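You operate a simulated robot arm through the tools that you are given. There is no shell and no other tool. Be economical: measure what you need, move in short steps, check, and stop when the job is done.

You run a simulated two-armed robot. Do the job below in one go: nothing can be reset, and whatever is moved stays where it is left.

JOB
Pick up the hand cream tub that says "YM57" from the upper tub shelf with one hand, pass it to the other hand and put it on the bench in front of the red mixer. Set down upright: hand cream tub.
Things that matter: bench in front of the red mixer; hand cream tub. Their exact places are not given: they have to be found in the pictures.

The check looks at the end state, three seconds after you hand in, the way a careful person would. Anything else that was tipped, shoved, dropped, spilled or broken makes it a failure.

ROBOT AND FRAMES
Two 7-joint arms with two-finger parallel grippers on one trunk, on a base that drives. Base frame: it is fixed to the floor where the robot stands at the start and does not move with it; the origin is under the middle of the robot, x ahead of it, y to its left, z up; the surface under the hand at the start is at about z = 900. Lengths are in mm, angles in degrees, forces in N, time in s.
The left shoulder is at the start at [70, 178, 1070], the right one opposite. With the tool pointing down near the work surface each hand reaches from about 280 to 720 mm from the robot's upright axis, wherever it stands, measured 20 degrees to its own side. Places, roughly: bench in front of the red mixer (22x21 cm) [540, -520, 900]. Payload 3.43 kg a hand.
Tool frame (each hand has its own): the origin (TCP) lies between the finger pads and is the grasp point; the fingertips stand 30 mm ahead of it; z points along the fingers, y is the line along which they close. The gripper opens to 94 mm. The fingers are 28 mm wide and 10 mm thick; the gripper's body (50 by 96 mm) begins 55 mm behind the TCP.
Orientation is that of the tool frame in the base frame, as a unit quaternion [w, x, y, z]. With the fingers straight down and closing along the base's y, the tool's x points along the base's -x, its y along +y and its z along -z.

CONTROLS
- The arms move only by the tool play_rows. It takes "left_rows", "right_rows" or both (then of equal length, played together; a hand with none holds still); each is a list of rows, each an object of numbers (a shift or turn left out is 0, a gripper value left out holds the last): "x", "y", "z": the shift along the tool's x, y, z in units of 30 mm (1.0 is 30 mm); "rx", "ry", "rz": the turn, a rotation vector about the tool's x, y, z in units of 4 degrees (1.0 is 4 degrees); "fingers": the opening, from 0 (shut) to 1 (fully open). In form: [{"x": .., "y": .., "z": .., "rx": .., "ry": .., "rz": .., "fingers": ..}, ...]. A call has 1 to 8 rows; each row shifts and turns the commanded pose from where the row before left it, along the tool's axes as they then stand. A call with a number of a shift or a turn outside -1 to 1 is refused whole. Each row takes 0.2 s and may step no farther than 50 mm and 8.6 degrees from the row before; otherwise, or with a gripper value out of range, the whole call is refused. A pose out of reach is approached as far as the arm can. The call stops where the force on the tool passes 40 N (or 10 N more than at its start, if that is more) or the arm is blocked; 0.2 s more then pass. The fingers move at their own pace (about 153 mm/s each) and stop on an object; they squeeze with about 40 N. The grip force told is the motor's: it shows also when the fingers shut on nothing. Time passes only in rows, and 0.2 s behind the last, so rows that do not move let the fingers close. The reply holds the time, the measured pose of the TCP, the force on the tool along the base axes, the opening and the grip force, in the units named above and with some noise, with the torque about the TCP (base axes, N m) and any sound that the robot's microphone picked up.
- Cameras (640 x 400 px; columns grow to the right, rows downward): "scene" is now at [129.4, -25.5, 1380.1]; the picture's right is [-0.32, -0.95, -0.00], its down [-0.62, 0.21, -0.76] and it looks along [0.72, -0.24, -0.65] (base axes); focal length 243 px, centre (320, 200). "left" rides on the left gripper at [76, -14, -102] in its tool frame; the picture's right is [0.18, 0.98, 0.00], its down [-0.75, 0.14, -0.64] and it looks along [-0.63, 0.12, 0.77] (tool axes); focal length 243 px, centre (320, 200). "right" rides on the right gripper at [76, 14, -102] in its tool frame; the picture's right is [-0.18, 0.98, 0.00], its down [-0.75, -0.14, -0.64] and it looks along [-0.63, -0.12, 0.77] (tool axes); focal length 243 px, centre (320, 200).
- get_image(camera): a new picture of that camera. It takes no simulated time.
- slide_trunk(by): slides the trunk up (or, below 0, down) by that many mm; the arms and the scene camera ride with it, the base frame stays. It gives what a move gives, with no picture.
- drive_base(legs): drives the robot by 1 to 6 legs, each [ahead, turn to the left] in mm and degrees, along the robot's own axes; the way and the turn of a leg run together, so that a leg with both is an arc; at most 1500 mm and 180 degrees a leg. The arms and the cameras ride along, it lands a little off, and it stops where it bumps. It gives what a move gives.
- aim_head(pan, tilt): turns the head with the scene camera to pan (to the left, within 86 degrees either way) and tilt (down, from -29 to 69), counted from straight ahead of the robot. It gives what a move gives.
- locate(camera, pixels): for up to 12 pixels [column, row] of the newest picture of that camera ("zoom" is the newest enlarged one), the place [x, y, z] in the base frame of the surface seen there, good to about 3 mm. It takes no simulated time.
- zoom(camera, box): a new picture of the part [left, top, right, bottom] of that camera's present view, enlarged. It takes no simulated time.
- hand_in(): hands the job in; it is judged then, once.

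Work in short steps. Measure before you move; look again where a grasp or a placing could have gone wrong, and mend it. You have 80 turns and 62 pictures in all, those below and enlarged ones among them. Open the grippers and draw the arms clear of the work before you hand the job in, unless the task says otherwise; then end with one line.

The tools are called after "Call:" as name(argument=value, ...) on one line, values as JSON. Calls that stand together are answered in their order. play_rows: Moves the arms, as the interface text tells. Its arguments: {"type":"object","properties":{"left_rows":{"type":"array"},"right_rows":{"type":"array"}},"required":[]} The other tools are called the same way: slide_trunk (by) slides the trunk up or down; drive_base (legs) drives the base; aim_head (pan, tilt) turns the head that bears the scene camera; get_image (camera) takes a picture; locate (camera, pixels) gives the place of the surface under pixels of a picture; zoom (camera, box) takes an enlarged picture of a part of a camera's view; hand_in () hands the job in.

At the start:

```text
t: 0.0
left_tcp_pos: [417.9, 74.6, 1144.6]
left_tool_rot: [0.0, 0.0, 1.0, 0.0]
left_force: [0.9, 0.8, 0.6]
left_wrist_torque: [0.0, -0.02, 0.02]
left_gripper_width: 93.9
left_grip_force: 0.2
right_tcp_pos: [503.2, -317.3, 1193.5]
right_tool_rot: [0.0, 0.0, 1.0, 0.0]
right_force: [-0.4, 0.8, 0.2]
right_wrist_torque: [-0.01, 0.0, -0.01]
right_gripper_width: 94.1
right_grip_force: 0.2
trunk travel left (down, up): [-650.0, 190.0]
robot x, y, heading: [0.8, -0.6, 0.2]
head pan, tilt: [-18.5, 40.6]
```

scene: 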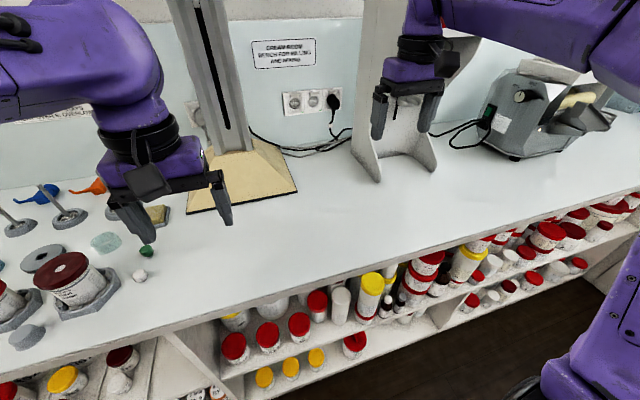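
right: 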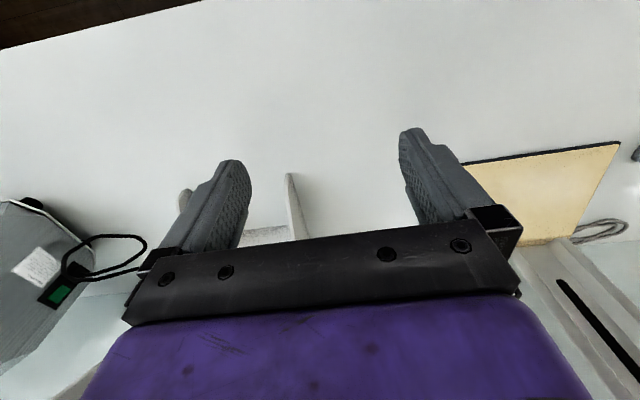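
left: 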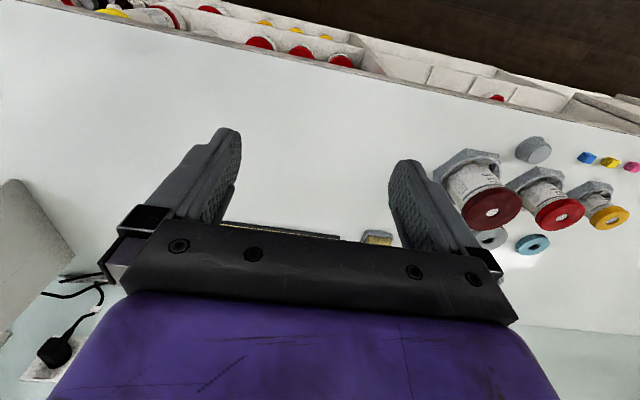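

I see the bench, shelves of tubs below it and a grey machine at right; no tub labels are readable yet. I look to the right and left with the head.

Call:
aim_head(pan=-50, tilt=40)

Call:
get_image(camera="scene")

Call:
aim_head(pan=30, tilt=35)

Call:
get_image(camera="scene")

```text
t: 1.0
left_tcp_pos: [417.2, 75.5, 1143.3]
left_tool_rot: [0.0, -0.001, 1.0, 0.0]
left_force: [-0.9, 0.1, -0.2]
left_wrist_torque: [-0.01, -0.01, -0.01]
left_gripper_width: 94.0
left_grip_force: 0.1
right_tcp_pos: [504.5, -316.6, 1192.6]
right_tool_rot: [0.0, 0.0, 1.0, 0.0]
right_force: [-0.1, 0.7, -0.3]
right_wrist_torque: [-0.02, 0.0, 0.0]
right_gripper_width: 94.1
right_grip_force: 0.0
trunk travel left (down, up): [-650.0, 190.0]
robot x, y, heading: [2.4, 3.1, -0.0]
head pan, tilt: [-50.0, 40.0]
```

```text
58 pictures are left
```

scene: 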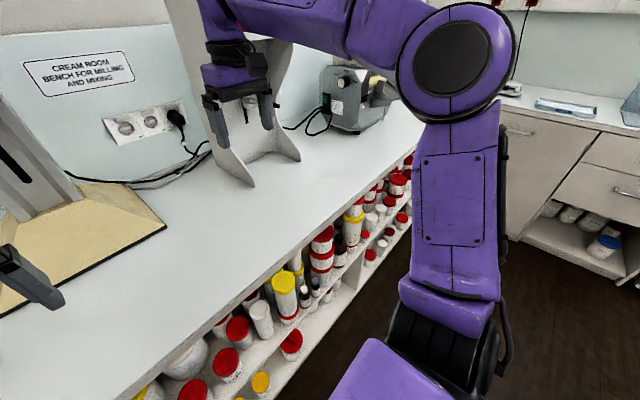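

```text
t: 2.5
left_tcp_pos: [416.8, 74.1, 1144.6]
left_tool_rot: [0.0, -0.002, 1.0, 0.0]
left_force: [-1.0, -0.6, 0.0]
left_wrist_torque: [0.03, 0.04, 0.0]
left_gripper_width: 94.1
left_grip_force: 0.0
right_tcp_pos: [504.9, -317.2, 1194.0]
right_tool_rot: [0.0, 0.0, 1.0, 0.0]
right_force: [0.0, -0.2, 1.3]
right_wrist_torque: [-0.01, 0.01, 0.0]
right_gripper_width: 94.0
right_grip_force: 0.0
trunk travel left (down, up): [-650.0, 190.0]
robot x, y, heading: [-2.1, -0.4, 0.1]
head pan, tilt: [30.0, 35.0]
```

```text
57 pictures are left
```

scene: 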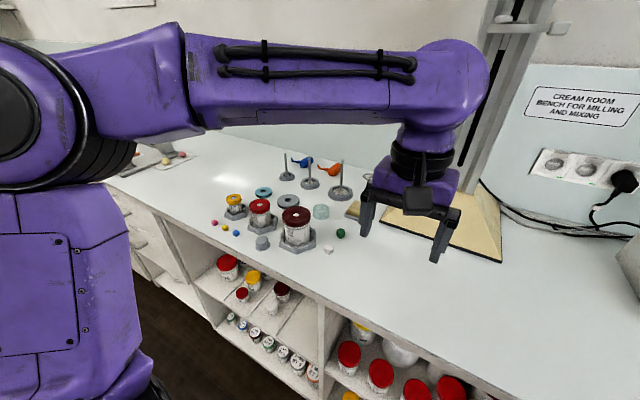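

The bench below has several bays. I look for the red mixer (head tilted up) and check where the listed spot lies.

Call:
aim_head(pan=-35, tilt=10)

Call:
get_image(camera="scene")

Call:
aim_head(pan=-10, tilt=65)

Call:
get_image(camera="scene")

```text
t: 3.9
left_tcp_pos: [417.0, 75.0, 1144.1]
left_tool_rot: [0.0, 0.0, 1.0, 0.001]
left_force: [0.1, -0.5, 0.2]
left_wrist_torque: [0.02, -0.01, -0.04]
left_gripper_width: 94.1
left_grip_force: 0.0
right_tcp_pos: [504.9, -317.0, 1194.3]
right_tool_rot: [0.0, 0.0, 1.0, 0.001]
right_force: [-0.1, 0.3, -0.2]
right_wrist_torque: [0.0, 0.02, 0.03]
right_gripper_width: 94.3
right_grip_force: 0.1
trunk travel left (down, up): [-650.0, 190.0]
robot x, y, heading: [2.4, 0.4, 0.0]
head pan, tilt: [-35.0, 10.0]
```

```text
56 pictures are left
```

scene: 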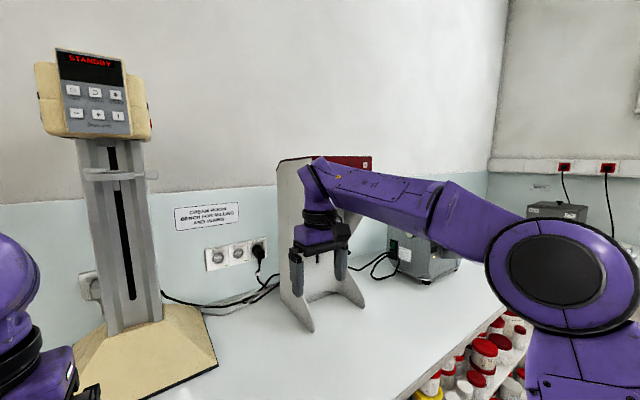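

```text
t: 5.1
left_tcp_pos: [416.2, 73.8, 1144.6]
left_tool_rot: [0.0, -0.001, 1.0, 0.0]
left_force: [0.2, 0.9, -0.7]
left_wrist_torque: [0.01, 0.02, -0.01]
left_gripper_width: 94.0
left_grip_force: 0.0
right_tcp_pos: [505.4, -317.2, 1193.8]
right_tool_rot: [0.0, 0.0, 1.0, -0.001]
right_force: [-0.2, 0.5, 0.1]
right_wrist_torque: [0.0, 0.0, -0.03]
right_gripper_width: 94.2
right_grip_force: 0.1
trunk travel left (down, up): [-650.0, 190.0]
robot x, y, heading: [1.1, 0.5, 0.1]
head pan, tilt: [-10.0, 65.0]
```

```text
55 pictures are left
```

scene: 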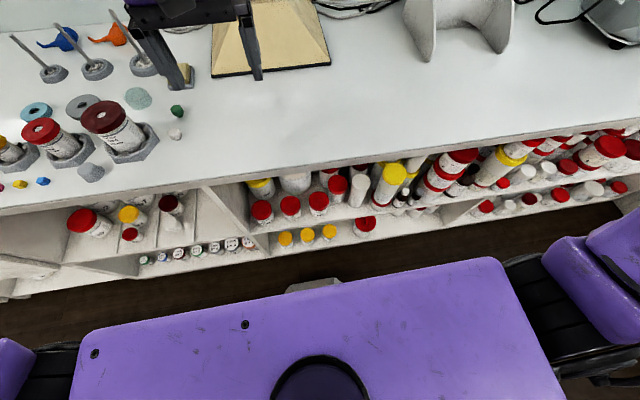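

The red mixer stands at about y −500 (red head at (345,160) in the upper view). Now I locate tubs and bench edge in the latest picture, and zoom on the labels.

Call:
locate(camera="scene", pixels=[[88, 220], [128, 215], [170, 204], [262, 210], [290, 206], [318, 203], [400, 165], [286, 238], [130, 234], [300, 175], [460, 158], [230, 180]])

Call:
zoom(camera="scene", box=[40, 170, 240, 270])

Call:
zoom(camera="scene", box=[230, 140, 430, 265])

```text
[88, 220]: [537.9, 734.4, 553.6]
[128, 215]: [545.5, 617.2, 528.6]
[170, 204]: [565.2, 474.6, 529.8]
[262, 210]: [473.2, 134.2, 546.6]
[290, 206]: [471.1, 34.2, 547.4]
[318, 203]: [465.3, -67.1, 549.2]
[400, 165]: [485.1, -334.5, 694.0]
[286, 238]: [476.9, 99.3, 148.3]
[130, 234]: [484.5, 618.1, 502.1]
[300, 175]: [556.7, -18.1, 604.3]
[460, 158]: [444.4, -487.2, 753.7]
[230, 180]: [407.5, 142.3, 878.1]
```

```text
3.20 times, centred on (140, 220) of scene
```

zoom: 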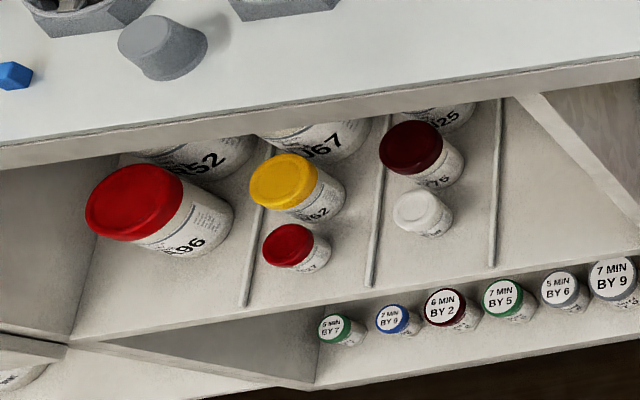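

```text
3.20 times, centred on (330, 202) of scene
```

zoom: 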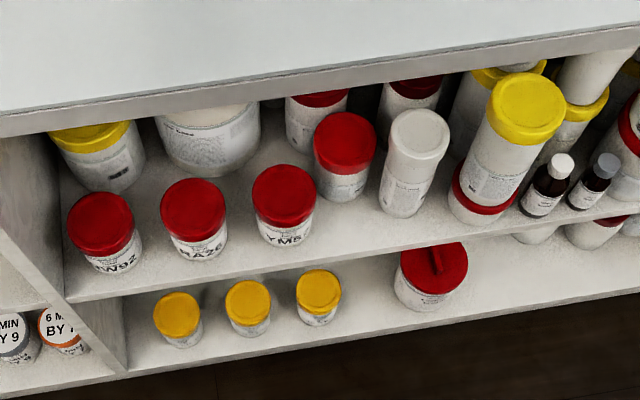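

The front row tub at zoom (285,200) reads "YM5?"; lid at about [465,−67,549]. I enlarge more for reading and measure it.

Call:
zoom(camera="scene", box=[290, 180, 350, 220])

Call:
locate(camera="zoom", pixels=[[320, 230], [230, 230], [400, 230], [310, 140], [310, 280], [300, 380], [230, 80], [480, 260]])

```text
10.00 times, centred on (320, 200) of scene
```

zoom: 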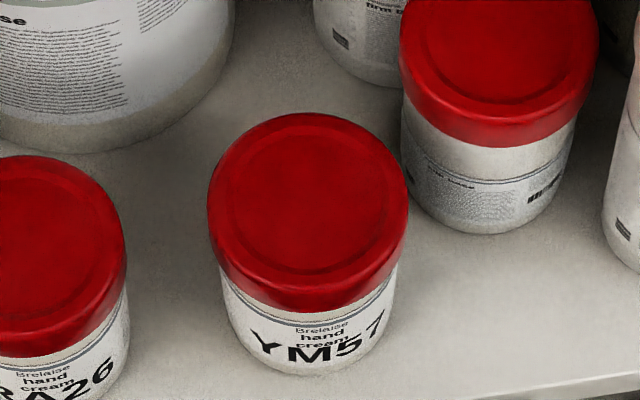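

```text
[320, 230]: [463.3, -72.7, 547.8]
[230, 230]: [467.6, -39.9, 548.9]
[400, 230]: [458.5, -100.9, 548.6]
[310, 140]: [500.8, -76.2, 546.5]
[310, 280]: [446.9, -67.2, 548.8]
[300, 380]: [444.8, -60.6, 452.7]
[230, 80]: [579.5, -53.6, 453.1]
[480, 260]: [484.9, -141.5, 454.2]
```

Confirmed: "YM57" — lid centre about (474,−69), top z 548, shelf z 453, lid ~70 mm wide. I now measure the neighbours, shelf edge and bench edge, and look sideways/back for room to drive back.

Call:
locate(camera="zoom", pixels=[[490, 100], [490, 225], [415, 180], [60, 240], [125, 260], [560, 396], [308, 120], [308, 262], [212, 205], [405, 205], [60, 130], [10, 240]])

Call:
locate(camera="scene", pixels=[[320, 164], [320, 170], [340, 220], [340, 224], [360, 216], [300, 227]])

Call:
aim_head(pan=86, tilt=30)

Call:
get_image(camera="scene")

Call:
aim_head(pan=-86, tilt=30)

Call:
get_image(camera="scene")

```text
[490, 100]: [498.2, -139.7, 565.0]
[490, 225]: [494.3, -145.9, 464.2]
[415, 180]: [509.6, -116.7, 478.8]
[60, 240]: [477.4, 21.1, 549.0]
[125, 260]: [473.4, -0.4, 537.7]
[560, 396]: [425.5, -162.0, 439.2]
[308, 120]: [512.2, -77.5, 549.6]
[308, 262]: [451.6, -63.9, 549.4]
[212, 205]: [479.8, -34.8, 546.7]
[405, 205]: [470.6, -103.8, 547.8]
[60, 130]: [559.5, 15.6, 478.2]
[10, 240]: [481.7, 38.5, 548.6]
```

```text
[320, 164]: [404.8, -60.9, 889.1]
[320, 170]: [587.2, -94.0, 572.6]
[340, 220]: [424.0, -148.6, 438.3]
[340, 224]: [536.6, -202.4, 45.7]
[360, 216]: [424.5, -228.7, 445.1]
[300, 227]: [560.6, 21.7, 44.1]
```

```text
t: 6.8
left_tcp_pos: [416.9, 74.6, 1145.3]
left_tool_rot: [0.0, -0.001, 1.0, 0.001]
left_force: [0.1, 0.9, -0.2]
left_wrist_torque: [0.02, 0.01, 0.0]
left_gripper_width: 94.0
left_grip_force: 0.1
right_tcp_pos: [504.7, -317.9, 1193.2]
right_tool_rot: [0.0, 0.0, 1.0, 0.0]
right_force: [-0.2, 0.9, 0.0]
right_wrist_torque: [-0.01, 0.0, 0.04]
right_gripper_width: 93.9
right_grip_force: 0.1
trunk travel left (down, up): [-650.0, 190.0]
robot x, y, heading: [-1.1, -0.6, -0.1]
head pan, tilt: [85.9, 30.0]
```

```text
51 pictures are left
```

scene: 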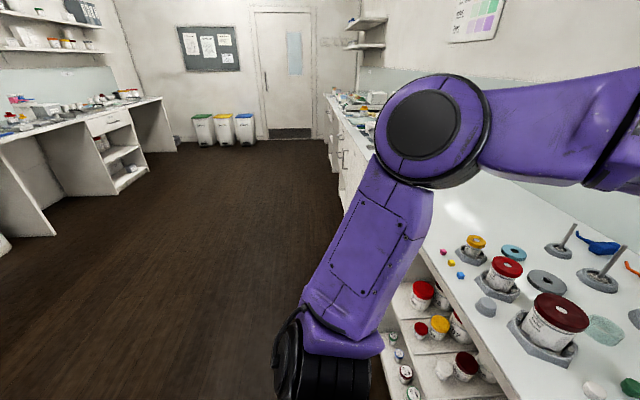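

```text
t: 9.4
left_tcp_pos: [417.1, 74.5, 1144.1]
left_tool_rot: [0.001, -0.001, 1.0, 0.001]
left_force: [-0.4, 0.0, 0.0]
left_wrist_torque: [0.02, 0.03, -0.01]
left_gripper_width: 93.9
left_grip_force: 0.1
right_tcp_pos: [504.9, -316.2, 1194.2]
right_tool_rot: [0.0, 0.0, 1.0, 0.001]
right_force: [0.3, -0.1, -0.1]
right_wrist_torque: [0.01, -0.03, 0.0]
right_gripper_width: 94.2
right_grip_force: 0.1
trunk travel left (down, up): [-650.0, 190.0]
robot x, y, heading: [-1.2, 1.7, -0.2]
head pan, tilt: [-85.9, 30.0]
```

```text
50 pictures are left
```

scene: 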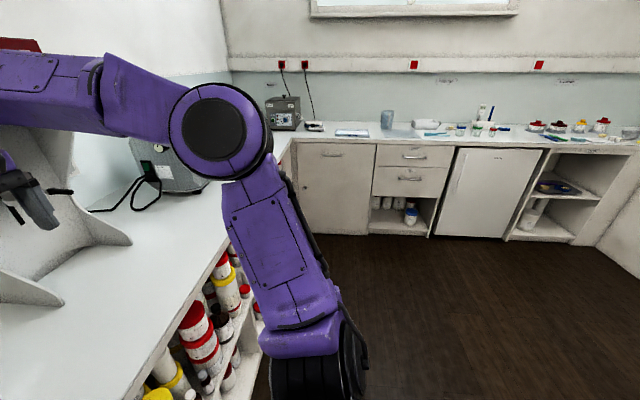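

The neighbours are clear enough (back-right tub's front at x≈494, y≈−143, so I'll stop the TCP near x 464). There is much room behind: I drive back, shifting about 100 mm to the right.

Call:
drive_base(legs=[[-250, 0], [0, 20], [-300, 0], [0, -20]])

Call:
slide_trunk(by=-480)

Call:
aim_head(pan=0, tilt=30)

Call:
get_image(camera="scene")

```text
t: 15.1
left_tcp_pos: [-111.1, -31.6, 1143.6]
left_tool_rot: [0.0, 0.006, 1.0, 0.0]
left_force: [-0.2, -0.1, -0.6]
left_wrist_torque: [0.01, 0.01, 0.01]
left_gripper_width: 94.0
left_grip_force: 0.1
right_tcp_pos: [-29.4, -425.0, 1193.8]
right_tool_rot: [0.0, 0.005, 1.0, 0.0]
right_force: [-0.1, 0.0, 0.1]
right_wrist_torque: [0.02, -0.03, 0.02]
right_gripper_width: 93.9
right_grip_force: 0.0
trunk travel left (down, up): [-650.0, 190.0]
robot x, y, heading: [-531.5, -97.9, -0.7]
head pan, tilt: [-85.9, 30.0]
```

```text
refused: -480 is not a number from -400 to 400
```

```text
t: 16.7
left_tcp_pos: [-112.7, -32.5, 1144.2]
left_tool_rot: [0.0, 0.005, 1.0, -0.001]
left_force: [0.0, 0.0, 0.1]
left_wrist_torque: [-0.03, 0.01, -0.01]
left_gripper_width: 93.9
left_grip_force: 0.1
right_tcp_pos: [-29.1, -425.6, 1193.3]
right_tool_rot: [0.0, 0.005, 1.0, 0.0]
right_force: [-0.1, 0.2, -0.8]
right_wrist_torque: [0.03, -0.02, 0.0]
right_gripper_width: 94.0
right_grip_force: 0.0
trunk travel left (down, up): [-650.0, 190.0]
robot x, y, heading: [-529.3, -100.6, -1.0]
head pan, tilt: [0.0, 30.0]
```

```text
49 pictures are left
```

scene: 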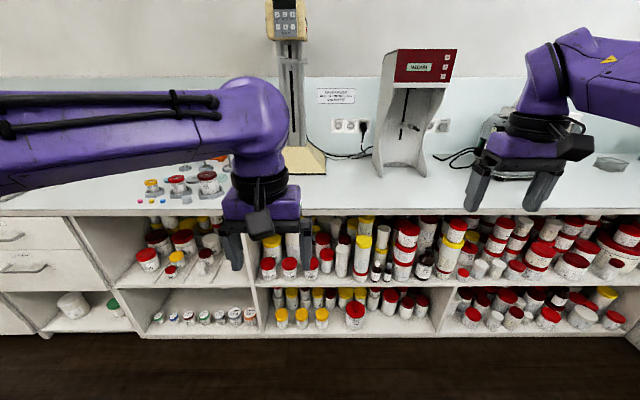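

YM57 tub is the front one at (327,258). I lower the trunk (in two goes) and start pitching the left hand to horizontal, reaching slightly ahead.

Call:
slide_trunk(by=-400)

Call:
play_rows(left_rows=[{"x": -1, "fingers": 0.9}, {"x": -1}, {"x": -1}, {"x": -1}, {"x": -1}, {"ry": -1}, {"ry": -1}, {"ry": -1}])

Call:
play_rows(left_rows=[{"ry": -1}, {"ry": -1}, {"ry": -1}, {"ry": -1}, {"ry": -1}, {"ry": -1}, {"ry": -1}, {"ry": -1}])

Call:
play_rows(left_rows=[{"ry": -1}, {"ry": -1}, {"ry": -1}, {"ry": -1}, {"ry": -1}, {"ry": -1}, {"ry": -1}, {"ry": -1}])

Call:
play_rows(left_rows=[{"ry": -1}, {"ry": -1}, {"ry": -1}, {"ry": -0.5}])

```text
t: 20.5
left_tcp_pos: [-111.3, -32.8, 744.0]
left_tool_rot: [0.0, 0.005, 1.0, 0.0]
left_force: [-0.7, -0.2, 0.1]
left_wrist_torque: [-0.01, 0.03, 0.03]
left_gripper_width: 94.1
left_grip_force: 0.1
right_tcp_pos: [-29.3, -425.2, 792.7]
right_tool_rot: [0.0, 0.006, 1.0, 0.0]
right_force: [0.1, 0.0, -0.2]
right_wrist_torque: [0.0, -0.01, 0.0]
right_gripper_width: 93.8
right_grip_force: 0.1
trunk travel left (down, up): [-250.0, 590.0]
robot x, y, heading: [-530.7, -105.0, -0.6]
head pan, tilt: [0.0, 30.0]
```

```text
t: 22.3
left_tcp_pos: [37.5, -35.7, 744.8]
left_tool_rot: [0.105, 0.005, 0.994, -0.001]
left_force: [-0.2, -0.2, -0.2]
left_wrist_torque: [0.0, -0.02, 0.03]
left_gripper_width: 84.8
left_grip_force: 0.1
right_tcp_pos: [-30.0, -425.3, 793.6]
right_tool_rot: [0.0, 0.005, 1.0, 0.0]
right_force: [0.6, 0.2, 1.1]
right_wrist_torque: [-0.03, 0.01, 0.03]
right_gripper_width: 94.2
right_grip_force: 0.0
trunk travel left (down, up): [-250.0, 590.0]
robot x, y, heading: [-531.3, -99.1, -0.8]
head pan, tilt: [0.0, 30.0]
```

```text
t: 24.1
left_tcp_pos: [38.3, -33.9, 744.1]
left_tool_rot: [0.376, 0.005, 0.927, -0.003]
left_force: [0.3, 0.1, -0.3]
left_wrist_torque: [0.0, -0.01, -0.01]
left_gripper_width: 84.6
left_grip_force: 0.1
right_tcp_pos: [-30.4, -424.2, 795.2]
right_tool_rot: [-0.001, 0.006, 1.0, -0.001]
right_force: [-0.1, 1.3, 0.2]
right_wrist_torque: [-0.02, -0.01, 0.0]
right_gripper_width: 94.0
right_grip_force: 0.1
trunk travel left (down, up): [-250.0, 590.0]
robot x, y, heading: [-529.1, -103.1, -0.7]
head pan, tilt: [0.0, 30.0]
```

```text
t: 25.9
left_tcp_pos: [37.9, -34.6, 744.6]
left_tool_rot: [0.617, 0.005, 0.787, -0.004]
left_force: [1.1, 0.1, 0.2]
left_wrist_torque: [0.01, 0.03, 0.01]
left_gripper_width: 84.7
left_grip_force: 0.1
right_tcp_pos: [-29.1, -425.6, 793.5]
right_tool_rot: [-0.001, 0.004, 1.0, 0.0]
right_force: [0.3, 0.8, -0.1]
right_wrist_torque: [0.0, 0.02, 0.04]
right_gripper_width: 94.2
right_grip_force: 0.1
trunk travel left (down, up): [-250.0, 590.0]
robot x, y, heading: [-525.6, -103.6, -0.8]
head pan, tilt: [0.0, 30.0]
```

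```text
t: 26.9
left_tcp_pos: [37.8, -34.1, 744.9]
left_tool_rot: [0.708, 0.004, 0.707, -0.004]
left_force: [0.0, -1.6, 0.4]
left_wrist_torque: [-0.01, 0.01, 0.0]
left_gripper_width: 84.5
left_grip_force: 0.0
right_tcp_pos: [-28.7, -424.4, 793.8]
right_tool_rot: [0.0, 0.006, 1.0, 0.0]
right_force: [0.0, 0.1, -0.1]
right_wrist_torque: [0.0, 0.02, -0.01]
right_gripper_width: 93.8
right_grip_force: 0.1
trunk travel left (down, up): [-250.0, 590.0]
robot x, y, heading: [-526.1, -100.6, -0.9]
head pan, tilt: [0.0, 30.0]
```

Hand is horizontal at (38,−34,745). I slide the trunk down, then shift right and down with the arm to y≈−64, z≈485, and look with the left camera.

Call:
slide_trunk(by=-245)

Call:
play_rows(left_rows=[{"y": -1}, {"x": 0.4}])

Call:
drive_base(legs=[[300, 0]])

Call:
get_image(camera="left")

Call:
aim_head(pan=0, tilt=40)

Call:
get_image(camera="scene")

```text
t: 29.4
left_tcp_pos: [38.0, -35.1, 499.8]
left_tool_rot: [0.707, 0.004, 0.707, -0.004]
left_force: [-0.5, 0.0, -0.6]
left_wrist_torque: [0.01, 0.0, -0.02]
left_gripper_width: 84.5
left_grip_force: 0.2
right_tcp_pos: [-28.6, -425.5, 549.3]
right_tool_rot: [0.0, 0.006, 1.0, -0.001]
right_force: [-0.6, -0.2, 0.8]
right_wrist_torque: [0.02, -0.01, 0.03]
right_gripper_width: 93.9
right_grip_force: 0.2
trunk travel left (down, up): [-5.0, 835.0]
robot x, y, heading: [-529.0, -101.8, -0.8]
head pan, tilt: [0.0, 30.0]
```

```text
t: 30.0
left_tcp_pos: [39.1, -64.3, 489.1]
left_tool_rot: [0.707, 0.004, 0.707, -0.003]
left_force: [0.6, 0.1, 0.2]
left_wrist_torque: [-0.03, -0.01, 0.0]
left_gripper_width: 84.6
left_grip_force: 0.0
right_tcp_pos: [-30.0, -424.3, 548.9]
right_tool_rot: [0.0, 0.005, 1.0, 0.0]
right_force: [-0.9, 0.4, -0.5]
right_wrist_torque: [-0.04, 0.02, 0.0]
right_gripper_width: 94.1
right_grip_force: 0.1
trunk travel left (down, up): [-5.0, 835.0]
robot x, y, heading: [-529.2, -101.5, -0.7]
head pan, tilt: [0.0, 30.0]
```

```text
t: 32.0
left_tcp_pos: [330.7, -68.1, 490.5]
left_tool_rot: [0.706, 0.004, 0.708, -0.003]
left_force: [0.8, 0.0, 0.0]
left_wrist_torque: [0.0, -0.06, 0.02]
left_gripper_width: 84.5
left_grip_force: 0.0
right_tcp_pos: [263.2, -426.7, 550.2]
right_tool_rot: [0.0, 0.005, 1.0, 0.0]
right_force: [-0.3, -0.6, 0.0]
right_wrist_torque: [0.04, 0.0, -0.02]
right_gripper_width: 93.9
right_grip_force: 0.0
trunk travel left (down, up): [-5.0, 835.0]
robot x, y, heading: [-232.5, -104.2, -0.7]
head pan, tilt: [0.0, 30.0]
```

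```text
48 pictures are left
```

left: 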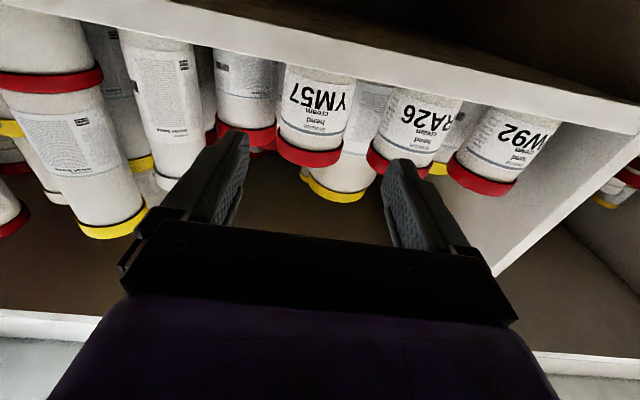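

```text
t: 32.8
left_tcp_pos: [331.5, -66.8, 488.7]
left_tool_rot: [0.707, 0.002, 0.707, -0.002]
left_force: [-1.1, -0.5, 0.6]
left_wrist_torque: [-0.02, -0.03, -0.02]
left_gripper_width: 84.5
left_grip_force: 0.1
right_tcp_pos: [264.6, -427.2, 549.3]
right_tool_rot: [-0.001, 0.004, 1.0, -0.001]
right_force: [-1.2, 0.0, -0.2]
right_wrist_torque: [0.01, -0.01, 0.02]
right_gripper_width: 94.2
right_grip_force: 0.1
trunk travel left (down, up): [-5.0, 835.0]
robot x, y, heading: [-238.6, -105.1, -0.5]
head pan, tilt: [0.0, 40.0]
```

```text
47 pictures are left
```

scene: 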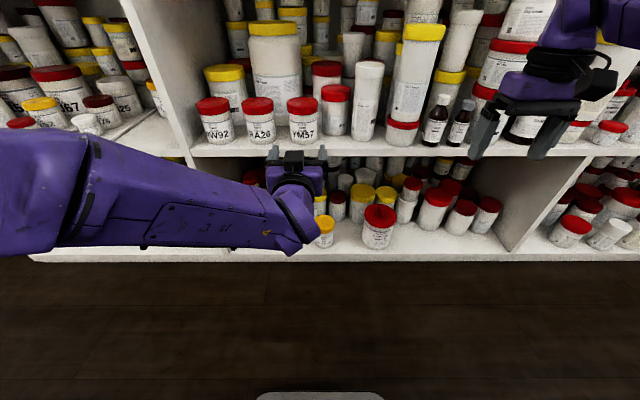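

The tub is straight ahead in the scene at (302,120), and in the left camera at (318,110). I measure body, neighbours and shelf from both pictures.

Call:
locate(camera="left", pixels=[[318, 105], [285, 105], [350, 110], [310, 150], [325, 72], [400, 120], [262, 110], [240, 140]])

Call:
locate(camera="scene", pixels=[[302, 107], [302, 115], [302, 125], [302, 139], [288, 108], [317, 108], [264, 108], [334, 120], [300, 155]])

Call:
zoom(camera="scene", box=[240, 80, 360, 155])

```text
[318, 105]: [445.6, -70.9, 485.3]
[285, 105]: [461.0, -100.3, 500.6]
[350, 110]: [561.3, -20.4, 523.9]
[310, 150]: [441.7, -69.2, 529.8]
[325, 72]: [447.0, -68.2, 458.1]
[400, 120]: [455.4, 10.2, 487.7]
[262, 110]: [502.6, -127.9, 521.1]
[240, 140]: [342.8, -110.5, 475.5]
```

```text
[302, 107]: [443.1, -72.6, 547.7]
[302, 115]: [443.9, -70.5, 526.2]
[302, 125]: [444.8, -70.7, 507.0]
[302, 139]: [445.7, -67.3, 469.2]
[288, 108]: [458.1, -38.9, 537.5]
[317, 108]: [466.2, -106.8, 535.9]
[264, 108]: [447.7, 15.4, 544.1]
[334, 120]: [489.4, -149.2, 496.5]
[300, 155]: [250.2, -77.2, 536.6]
```

```text
5.33 times, centred on (300, 118) of scene
```

zoom: 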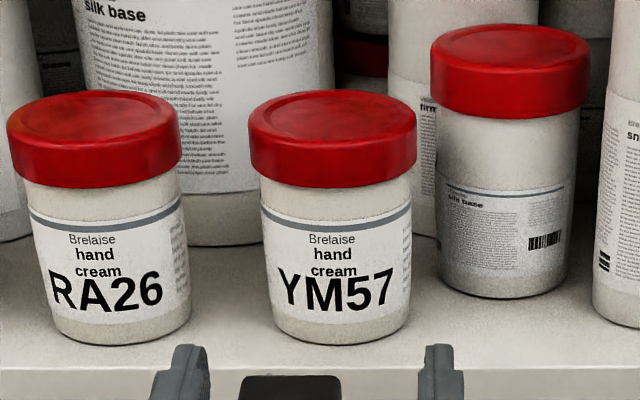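

Tub body front at x≈445, y≈−71, body ~63 wide, so its centre is (477,−71); lid spans z 520–548. I correct y and z by −4 mm and go ahead to about x 433 first.

Call:
play_rows(left_rows=[{"y": -0.13, "x": 0.13}, {"z": 0.8}, {"z": 0.8}, {"z": 0.9}, {"z": 0.9}, {}])

Call:
zoom(camera="scene", box=[240, 80, 360, 155])

Call:
get_image(camera="left")

```text
t: 34.2
left_tcp_pos: [432.9, -72.5, 485.9]
left_tool_rot: [0.707, 0.004, 0.707, -0.004]
left_force: [0.1, -0.2, 0.5]
left_wrist_torque: [0.0, 0.0, -0.02]
left_gripper_width: 84.6
left_grip_force: 0.0
right_tcp_pos: [263.9, -426.6, 549.8]
right_tool_rot: [-0.001, 0.004, 1.0, 0.0]
right_force: [0.0, -0.8, -0.7]
right_wrist_torque: [0.0, 0.02, 0.0]
right_gripper_width: 94.1
right_grip_force: 0.0
trunk travel left (down, up): [-5.0, 835.0]
robot x, y, heading: [-236.7, -105.1, -0.5]
head pan, tilt: [0.0, 40.0]
```

```text
5.33 times, centred on (300, 118) of scene
```

zoom: 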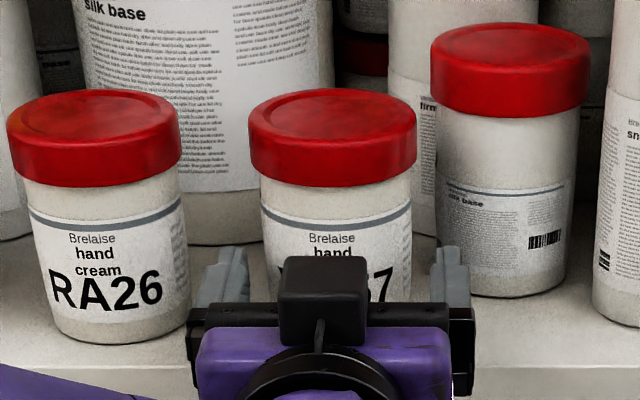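

```text
44 pictures are left
```

left: 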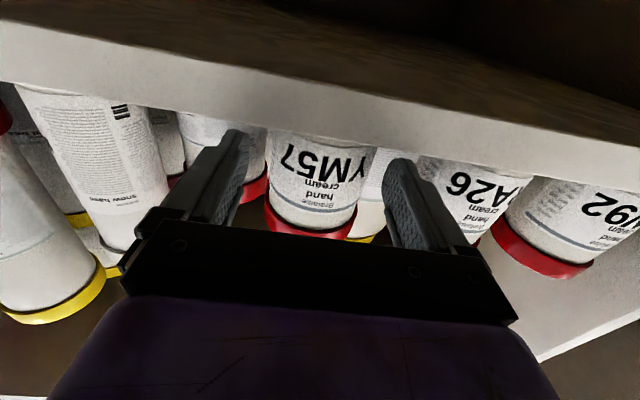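

Fingers straddle the tub with even gaps. I go on ahead 29 mm and close.

Call:
play_rows(left_rows=[{"z": 0.5}, {"z": 0.47}, {}, {"fingers": 0.0}, {}, {}, {}])

Call:
zoom(camera="scene", box=[240, 80, 360, 155])

```text
t: 35.8
left_tcp_pos: [462.1, -72.4, 486.4]
left_tool_rot: [0.707, 0.003, 0.707, -0.003]
left_force: [1.1, 0.2, 2.5]
left_wrist_torque: [0.14, -0.11, -0.03]
left_gripper_width: 66.7
left_grip_force: 39.7
right_tcp_pos: [264.0, -427.5, 548.5]
right_tool_rot: [0.001, 0.005, 1.0, 0.0]
right_force: [0.0, -0.1, 0.0]
right_wrist_torque: [-0.04, -0.01, 0.02]
right_gripper_width: 93.9
right_grip_force: 0.0
trunk travel left (down, up): [-5.0, 835.0]
robot x, y, heading: [-237.3, -102.4, -0.6]
head pan, tilt: [0.0, 40.0]
```

```text
5.33 times, centred on (300, 118) of scene
```

zoom: 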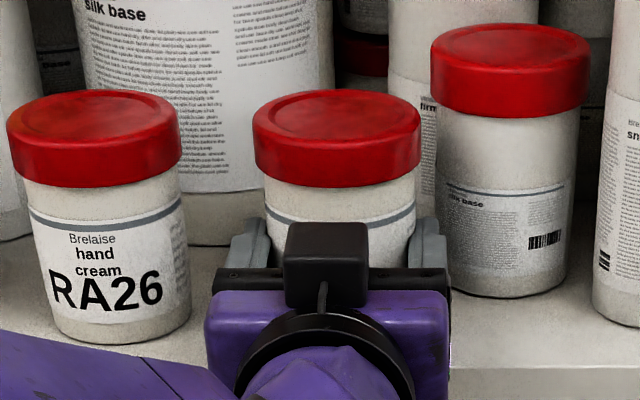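

The grip holds at 66.7 mm, 40 N. I lift about 35 mm (tool −x is up) and check.

Call:
play_rows(left_rows=[{"x": -0.4}, {"x": -0.4}, {"x": -0.4}, {}])

Call:
zoom(camera="scene", box=[240, 80, 360, 155])

```text
t: 36.8
left_tcp_pos: [461.7, -73.0, 522.6]
left_tool_rot: [0.707, 0.003, 0.707, -0.004]
left_force: [0.2, 0.2, -0.2]
left_wrist_torque: [-0.01, 0.07, 0.01]
left_gripper_width: 66.9
left_grip_force: 40.3
right_tcp_pos: [265.0, -426.9, 549.2]
right_tool_rot: [0.0, 0.005, 1.0, 0.0]
right_force: [0.3, 0.2, 0.3]
right_wrist_torque: [0.02, 0.03, 0.03]
right_gripper_width: 94.0
right_grip_force: 0.0
trunk travel left (down, up): [-5.0, 835.0]
robot x, y, heading: [-235.2, -105.5, -0.8]
head pan, tilt: [0.0, 40.0]
```

```text
5.33 times, centred on (300, 118) of scene
```

zoom: 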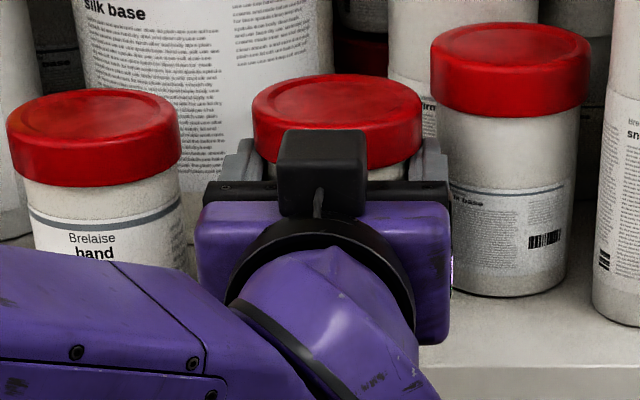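

The tub is lifted clear. I drive straight back out of the shelf, raise the trunk a bit, and bring the tub nearer the robot's middle for the handover.

Call:
drive_base(legs=[[-350, 0]])

Call:
slide_trunk(by=300)

Call:
play_rows(left_rows=[{"z": -0.8}, {"z": -0.8}, {"z": -0.8}, {"z": -0.8}, {"z": -0.8}, {"z": -0.8}, {"y": -0.7}, {"y": -0.7}], right_rows=[{"z": -1}, {"z": -1}, {"z": -1}, {"z": -1}, {}, {}, {}, {}])

Call:
get_image(camera="scene")

```text
t: 39.0
left_tcp_pos: [117.9, -68.7, 522.0]
left_tool_rot: [0.707, 0.003, 0.707, -0.004]
left_force: [-0.5, 1.3, -0.3]
left_wrist_torque: [-0.03, 0.06, 0.0]
left_gripper_width: 66.9
left_grip_force: 40.0
right_tcp_pos: [-78.7, -423.0, 549.5]
right_tool_rot: [-0.001, 0.003, 1.0, 0.001]
right_force: [0.4, -0.4, 0.2]
right_wrist_torque: [-0.02, 0.0, -0.03]
right_gripper_width: 93.9
right_grip_force: 0.0
trunk travel left (down, up): [-5.0, 835.0]
robot x, y, heading: [-581.1, -100.6, -0.6]
head pan, tilt: [0.0, 40.0]
```

```text
t: 42.0
left_tcp_pos: [118.5, -69.3, 820.9]
left_tool_rot: [0.707, 0.002, 0.707, -0.004]
left_force: [0.8, 0.2, -1.8]
left_wrist_torque: [-0.01, 0.02, -0.03]
left_gripper_width: 66.8
left_grip_force: 39.7
right_tcp_pos: [-79.4, -423.1, 848.5]
right_tool_rot: [0.0, 0.004, 1.0, 0.0]
right_force: [-0.7, -0.5, 1.1]
right_wrist_torque: [-0.01, -0.03, 0.03]
right_gripper_width: 93.7
right_grip_force: 0.0
trunk travel left (down, up): [-305.0, 535.0]
robot x, y, heading: [-581.4, -103.3, -0.6]
head pan, tilt: [0.0, 40.0]
```

```text
t: 43.8
left_tcp_pos: [-26.4, -109.9, 821.3]
left_tool_rot: [0.707, 0.002, 0.707, -0.002]
left_force: [0.5, 0.0, -2.5]
left_wrist_torque: [0.0, 0.04, 0.0]
left_gripper_width: 66.9
left_grip_force: 40.0
right_tcp_pos: [-79.5, -422.4, 957.7]
right_tool_rot: [0.0, 0.004, 1.0, -0.001]
right_force: [0.4, 0.2, -0.1]
right_wrist_torque: [0.0, 0.02, 0.04]
right_gripper_width: 93.9
right_grip_force: 0.1
right hand out of reach, approached as far as the arm can: row 4
trunk travel left (down, up): [-305.0, 535.0]
robot x, y, heading: [-583.7, -103.1, -0.3]
head pan, tilt: [0.0, 40.0]
```

```text
41 pictures are left
```

scene: 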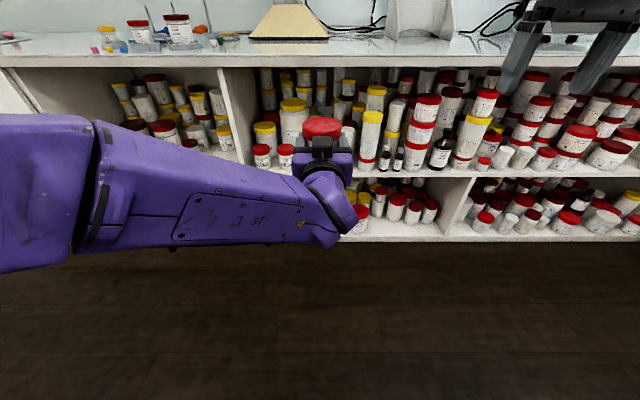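

The tub is held upright in front of me. I lower the left hand 60 mm (out of the right hand's way) and bring the right one above it, some 60 mm over the final height.

Call:
play_rows(left_rows=[{"x": 0.7}, {"x": 0.7}, {"x": 0.6}, {}, {}, {}], right_rows=[{"z": 0.9}, {"z": 0.9}, {"y": 1}, {"y": 1}, {"y": 1}, {"y": 1}])

Call:
play_rows(right_rows=[{"x": -0.6, "y": 0.8}, {"x": -0.6, "y": 0.8}, {"x": -0.6, "y": 0.8}, {"x": -0.4, "y": 0.8}])

Call:
get_image(camera="scene")

Call:
get_image(camera="right")

```text
t: 45.2
left_tcp_pos: [-26.8, -109.1, 761.0]
left_tool_rot: [0.707, 0.003, 0.707, -0.004]
left_force: [-0.3, 0.0, -1.5]
left_wrist_torque: [0.0, 0.03, 0.03]
left_gripper_width: 66.6
left_grip_force: 40.2
right_tcp_pos: [-78.6, -303.6, 903.8]
right_tool_rot: [0.0, 0.003, 1.0, 0.0]
right_force: [0.1, -0.4, -0.7]
right_wrist_torque: [-0.03, -0.01, -0.01]
right_gripper_width: 93.7
right_grip_force: 0.1
trunk travel left (down, up): [-305.0, 535.0]
robot x, y, heading: [-582.6, -102.2, -0.4]
head pan, tilt: [0.0, 40.0]
```

```text
t: 46.2
left_tcp_pos: [-27.3, -110.6, 761.8]
left_tool_rot: [0.707, 0.002, 0.707, -0.002]
left_force: [-0.1, 0.2, -1.9]
left_wrist_torque: [0.01, 0.02, -0.01]
left_gripper_width: 66.7
left_grip_force: 40.2
right_tcp_pos: [-26.0, -232.2, 904.1]
right_tool_rot: [0.0, 0.004, 1.0, 0.0]
right_force: [0.0, 0.5, -0.3]
right_wrist_torque: [0.03, 0.0, 0.04]
right_gripper_width: 93.8
right_grip_force: 0.0
right hand out of reach, approached as far as the arm can: row 4
trunk travel left (down, up): [-305.0, 535.0]
robot x, y, heading: [-581.7, -103.4, -0.6]
head pan, tilt: [0.0, 40.0]
```

```text
40 pictures are left
```

scene: 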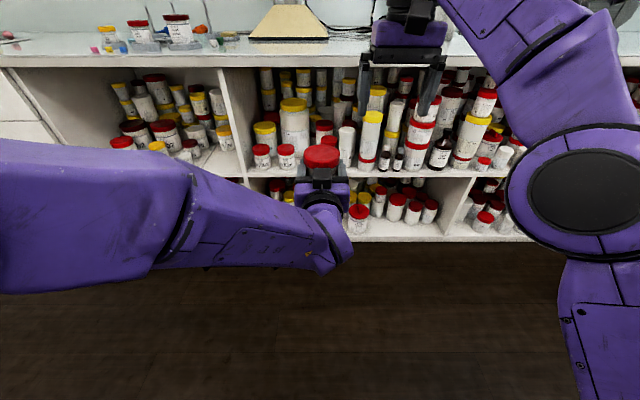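

```text
39 pictures are left
```

right: 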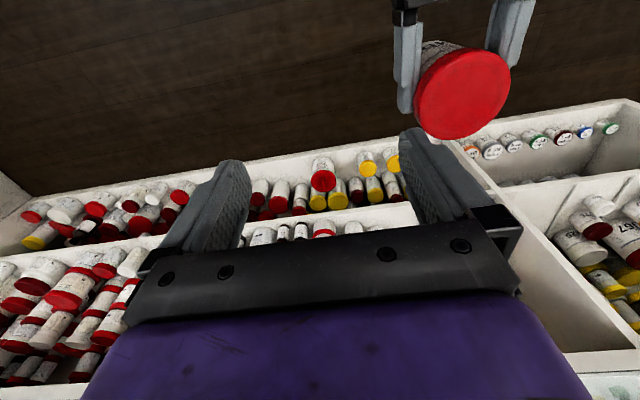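

The right hand is at the edge of its reach here. I bring the tub closer, lower and to the right, and draw the right hand back with it, checking what poses result.

Call:
play_rows(left_rows=[{"z": -0.9, "y": -0.5, "x": 0.5}, {"z": -0.9, "y": -0.5, "x": 0.5}, {"z": -0.9, "y": -0.5, "x": 0.5}, {"z": -0.9, "y": -0.5, "x": 0.5}, {}], right_rows=[{"x": 0.8}, {"x": 0.8}, {"x": 0.8}, {"x": 0.8, "z": 0.6}, {}])

Call:
get_image(camera="right")

```text
t: 47.4
left_tcp_pos: [-135.5, -169.3, 702.3]
left_tool_rot: [0.707, 0.001, 0.707, -0.002]
left_force: [0.3, -0.4, -2.4]
left_wrist_torque: [0.01, 0.03, 0.05]
left_gripper_width: 66.9
left_grip_force: 40.2
right_tcp_pos: [-122.0, -230.9, 887.2]
right_tool_rot: [-0.001, 0.003, 1.0, 0.001]
right_force: [0.6, -0.1, 0.9]
right_wrist_torque: [0.0, 0.0, 0.01]
right_gripper_width: 94.1
right_grip_force: 0.2
trunk travel left (down, up): [-305.0, 535.0]
robot x, y, heading: [-582.7, -100.1, -0.3]
head pan, tilt: [0.0, 40.0]
```

```text
38 pictures are left
```

right: 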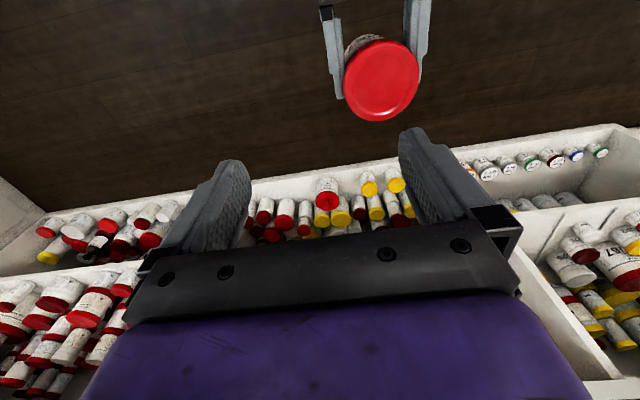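

Both in good reach. I measure the lid in the right picture at around (382,80), its left/right edges and the left finger.

Call:
locate(camera="right", pixels=[[382, 80], [348, 85], [416, 78], [383, 117], [381, 44], [335, 60], [422, 45]])

```text
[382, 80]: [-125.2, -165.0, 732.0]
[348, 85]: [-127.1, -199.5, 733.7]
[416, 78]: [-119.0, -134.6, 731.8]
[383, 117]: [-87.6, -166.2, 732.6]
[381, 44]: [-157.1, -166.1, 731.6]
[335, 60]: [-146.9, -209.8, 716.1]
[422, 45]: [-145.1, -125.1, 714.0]
```

The lid top is only 30 mm above the left TCP (62 expected), so the tub slid down in the grip when lifted. I look at how it is held.

Call:
get_image(camera="left")

Call:
zoom(camera="right", box=[300, 0, 460, 125])

Call:
aim_head(pan=-5, tilt=60)

Call:
get_image(camera="scene")

```text
37 pictures are left
```

left: 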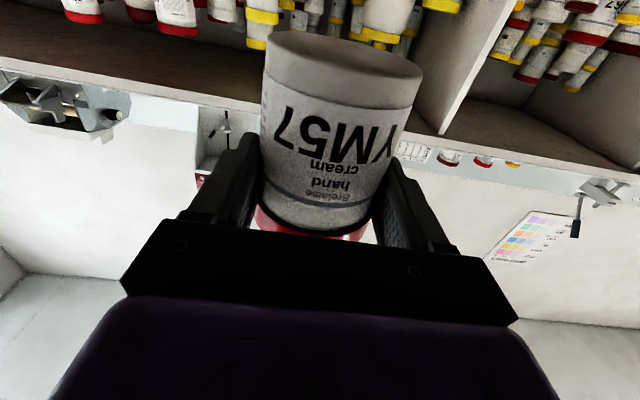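

```text
3.20 times, centred on (380, 62) of right
```

zoom: 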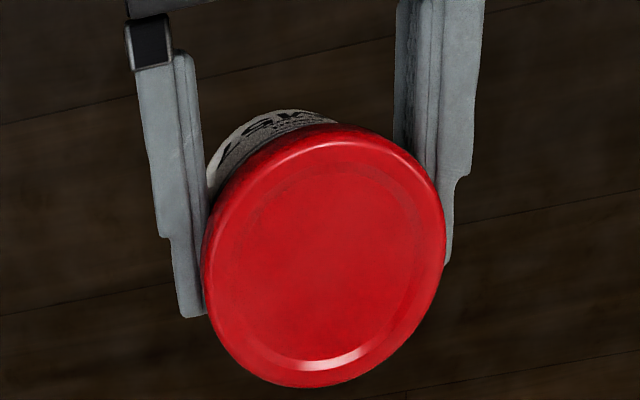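

```text
t: 48.2
left_tcp_pos: [-136.4, -167.8, 701.7]
left_tool_rot: [0.707, 0.003, 0.707, -0.003]
left_force: [-0.3, -0.1, -1.7]
left_wrist_torque: [-0.01, 0.07, 0.0]
left_gripper_width: 66.9
left_grip_force: 40.2
right_tcp_pos: [-121.8, -229.7, 887.1]
right_tool_rot: [0.0, 0.003, 1.0, 0.001]
right_force: [0.3, 0.3, 1.3]
right_wrist_torque: [0.01, -0.01, -0.05]
right_gripper_width: 94.1
right_grip_force: 0.0
trunk travel left (down, up): [-305.0, 535.0]
robot x, y, heading: [-583.4, -104.9, -0.5]
head pan, tilt: [-5.0, 60.0]
```

```text
35 pictures are left
```

scene: 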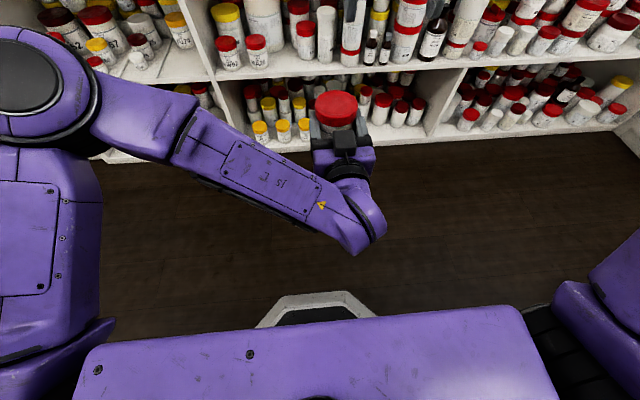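

The tub now hangs with its lid rim on the left fingers (lid z ≈709–732, ~71 mm wide; body 66.8) and is upright. For the right hand I'll grip the lid from above closing along x, between the left fingers, so I turn it 90° about its axis and measure the black block on the left wrist.

Call:
locate(camera="scene", pixels=[[345, 134], [345, 145], [336, 110], [336, 94], [316, 115], [358, 113], [336, 122]])

Call:
play_rows(right_rows=[{"rz": -1}, {"rz": -1}, {"rz": -1}, {"rz": -1}, {"rz": -1}, {"rz": -1}, {"rz": -1}, {"rz": -1}])

Call:
play_rows(right_rows=[{"rz": -1}, {"rz": -1}, {"rz": -1}, {"rz": -1}, {"rz": -1}, {"rz": -1}, {"rz": -1}, {"rz": -1}])

Call:
play_rows(right_rows=[{"rz": -1}, {"rz": -1}, {"rz": -1}, {"rz": -1}, {"rz": -1}, {"rz": -1}, {"rz": -0.5}])

```text
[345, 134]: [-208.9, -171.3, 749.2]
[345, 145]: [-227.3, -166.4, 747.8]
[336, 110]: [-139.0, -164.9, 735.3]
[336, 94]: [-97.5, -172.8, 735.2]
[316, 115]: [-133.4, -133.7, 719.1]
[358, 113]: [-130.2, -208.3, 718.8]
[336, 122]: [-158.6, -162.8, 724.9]
```

```text
t: 50.0
left_tcp_pos: [-135.4, -169.1, 701.5]
left_tool_rot: [0.707, 0.003, 0.707, -0.002]
left_force: [0.4, 0.1, -2.3]
left_wrist_torque: [0.04, 0.02, 0.0]
left_gripper_width: 66.9
left_grip_force: 39.8
right_tcp_pos: [-122.9, -229.5, 886.7]
right_tool_rot: [0.0, -0.272, 0.962, 0.0]
right_force: [0.5, 0.2, -0.2]
right_wrist_torque: [0.0, -0.03, -0.03]
right_gripper_width: 94.1
right_grip_force: 0.0
trunk travel left (down, up): [-305.0, 535.0]
robot x, y, heading: [-583.5, -102.5, -0.5]
head pan, tilt: [-5.0, 60.0]
```

```text
t: 51.8
left_tcp_pos: [-135.6, -169.8, 702.9]
left_tool_rot: [0.707, 0.002, 0.707, -0.002]
left_force: [0.3, 0.0, -2.7]
left_wrist_torque: [0.04, 0.05, -0.03]
left_gripper_width: 66.6
left_grip_force: 40.5
right_tcp_pos: [-121.4, -231.3, 886.7]
right_tool_rot: [0.0, -0.527, 0.85, 0.0]
right_force: [0.6, 0.4, -0.2]
right_wrist_torque: [0.03, 0.02, 0.0]
right_gripper_width: 94.2
right_grip_force: 0.1
trunk travel left (down, up): [-305.0, 535.0]
robot x, y, heading: [-579.7, -99.6, -0.5]
head pan, tilt: [-5.0, 60.0]
```

```text
t: 53.4
left_tcp_pos: [-136.7, -168.9, 700.8]
left_tool_rot: [0.707, 0.002, 0.707, -0.003]
left_force: [-0.4, 0.7, -1.3]
left_wrist_torque: [0.0, 0.0, -0.02]
left_gripper_width: 66.7
left_grip_force: 39.8
right_tcp_pos: [-120.9, -229.4, 886.4]
right_tool_rot: [-0.001, -0.705, 0.709, 0.0]
right_force: [0.7, -0.3, 0.1]
right_wrist_torque: [0.0, -0.03, -0.03]
right_gripper_width: 93.9
right_grip_force: 0.0
trunk travel left (down, up): [-305.0, 535.0]
robot x, y, heading: [-582.9, -103.1, -0.5]
head pan, tilt: [-5.0, 60.0]
```

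The right hand now closes along x. I shift it 62 mm left to be above the lid centre (−122,−168) and lower to z≈795 for a check.

Call:
play_rows(right_rows=[{"x": -0.7}, {"x": -0.7}, {"x": -0.67}, {"z": 1}, {"z": 1}, {"z": 1}, {}])

Call:
get_image(camera="right")

Call:
zoom(camera="scene", box=[240, 0, 440, 160])

```text
t: 55.0
left_tcp_pos: [-136.2, -168.8, 702.0]
left_tool_rot: [0.707, 0.002, 0.707, -0.002]
left_force: [-0.2, -0.8, -1.8]
left_wrist_torque: [-0.02, 0.04, -0.01]
left_gripper_width: 66.8
left_grip_force: 40.1
right_tcp_pos: [-121.3, -167.4, 796.4]
right_tool_rot: [0.0, -0.705, 0.709, -0.001]
right_force: [-0.2, 0.3, -0.5]
right_wrist_torque: [-0.02, 0.03, 0.0]
right_gripper_width: 94.3
right_grip_force: 0.0
trunk travel left (down, up): [-305.0, 535.0]
robot x, y, heading: [-582.3, -102.8, -0.2]
head pan, tilt: [-5.0, 60.0]
```

```text
34 pictures are left
```

right: 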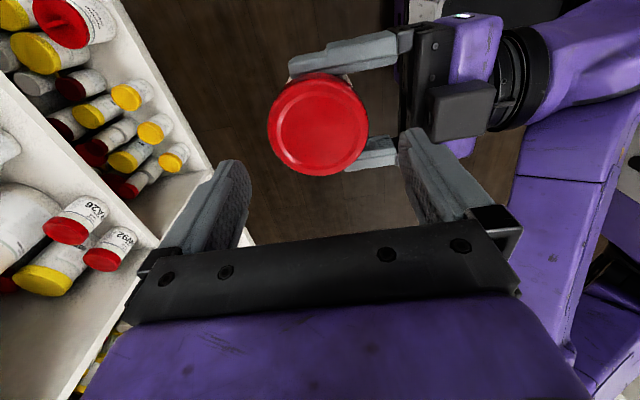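

```text
2.50 times, centred on (340, 80) of scene
```

zoom: 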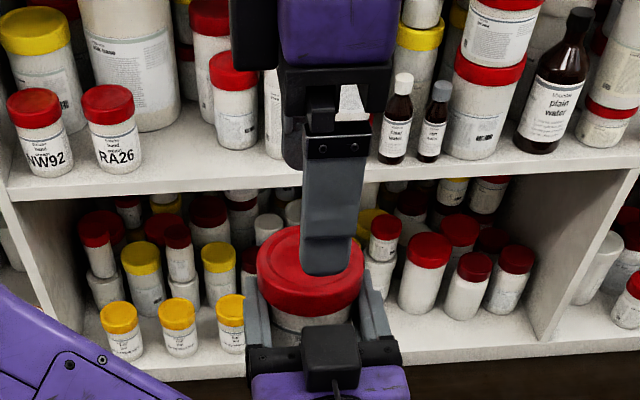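

Alignment looks good. I measure the lid once more before going down.

Call:
locate(camera="right", pixels=[[318, 125], [273, 125], [362, 125], [318, 82], [318, 168]])

```text
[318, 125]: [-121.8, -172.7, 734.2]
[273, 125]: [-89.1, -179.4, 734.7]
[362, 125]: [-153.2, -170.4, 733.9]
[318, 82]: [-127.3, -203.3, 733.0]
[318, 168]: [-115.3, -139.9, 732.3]
```

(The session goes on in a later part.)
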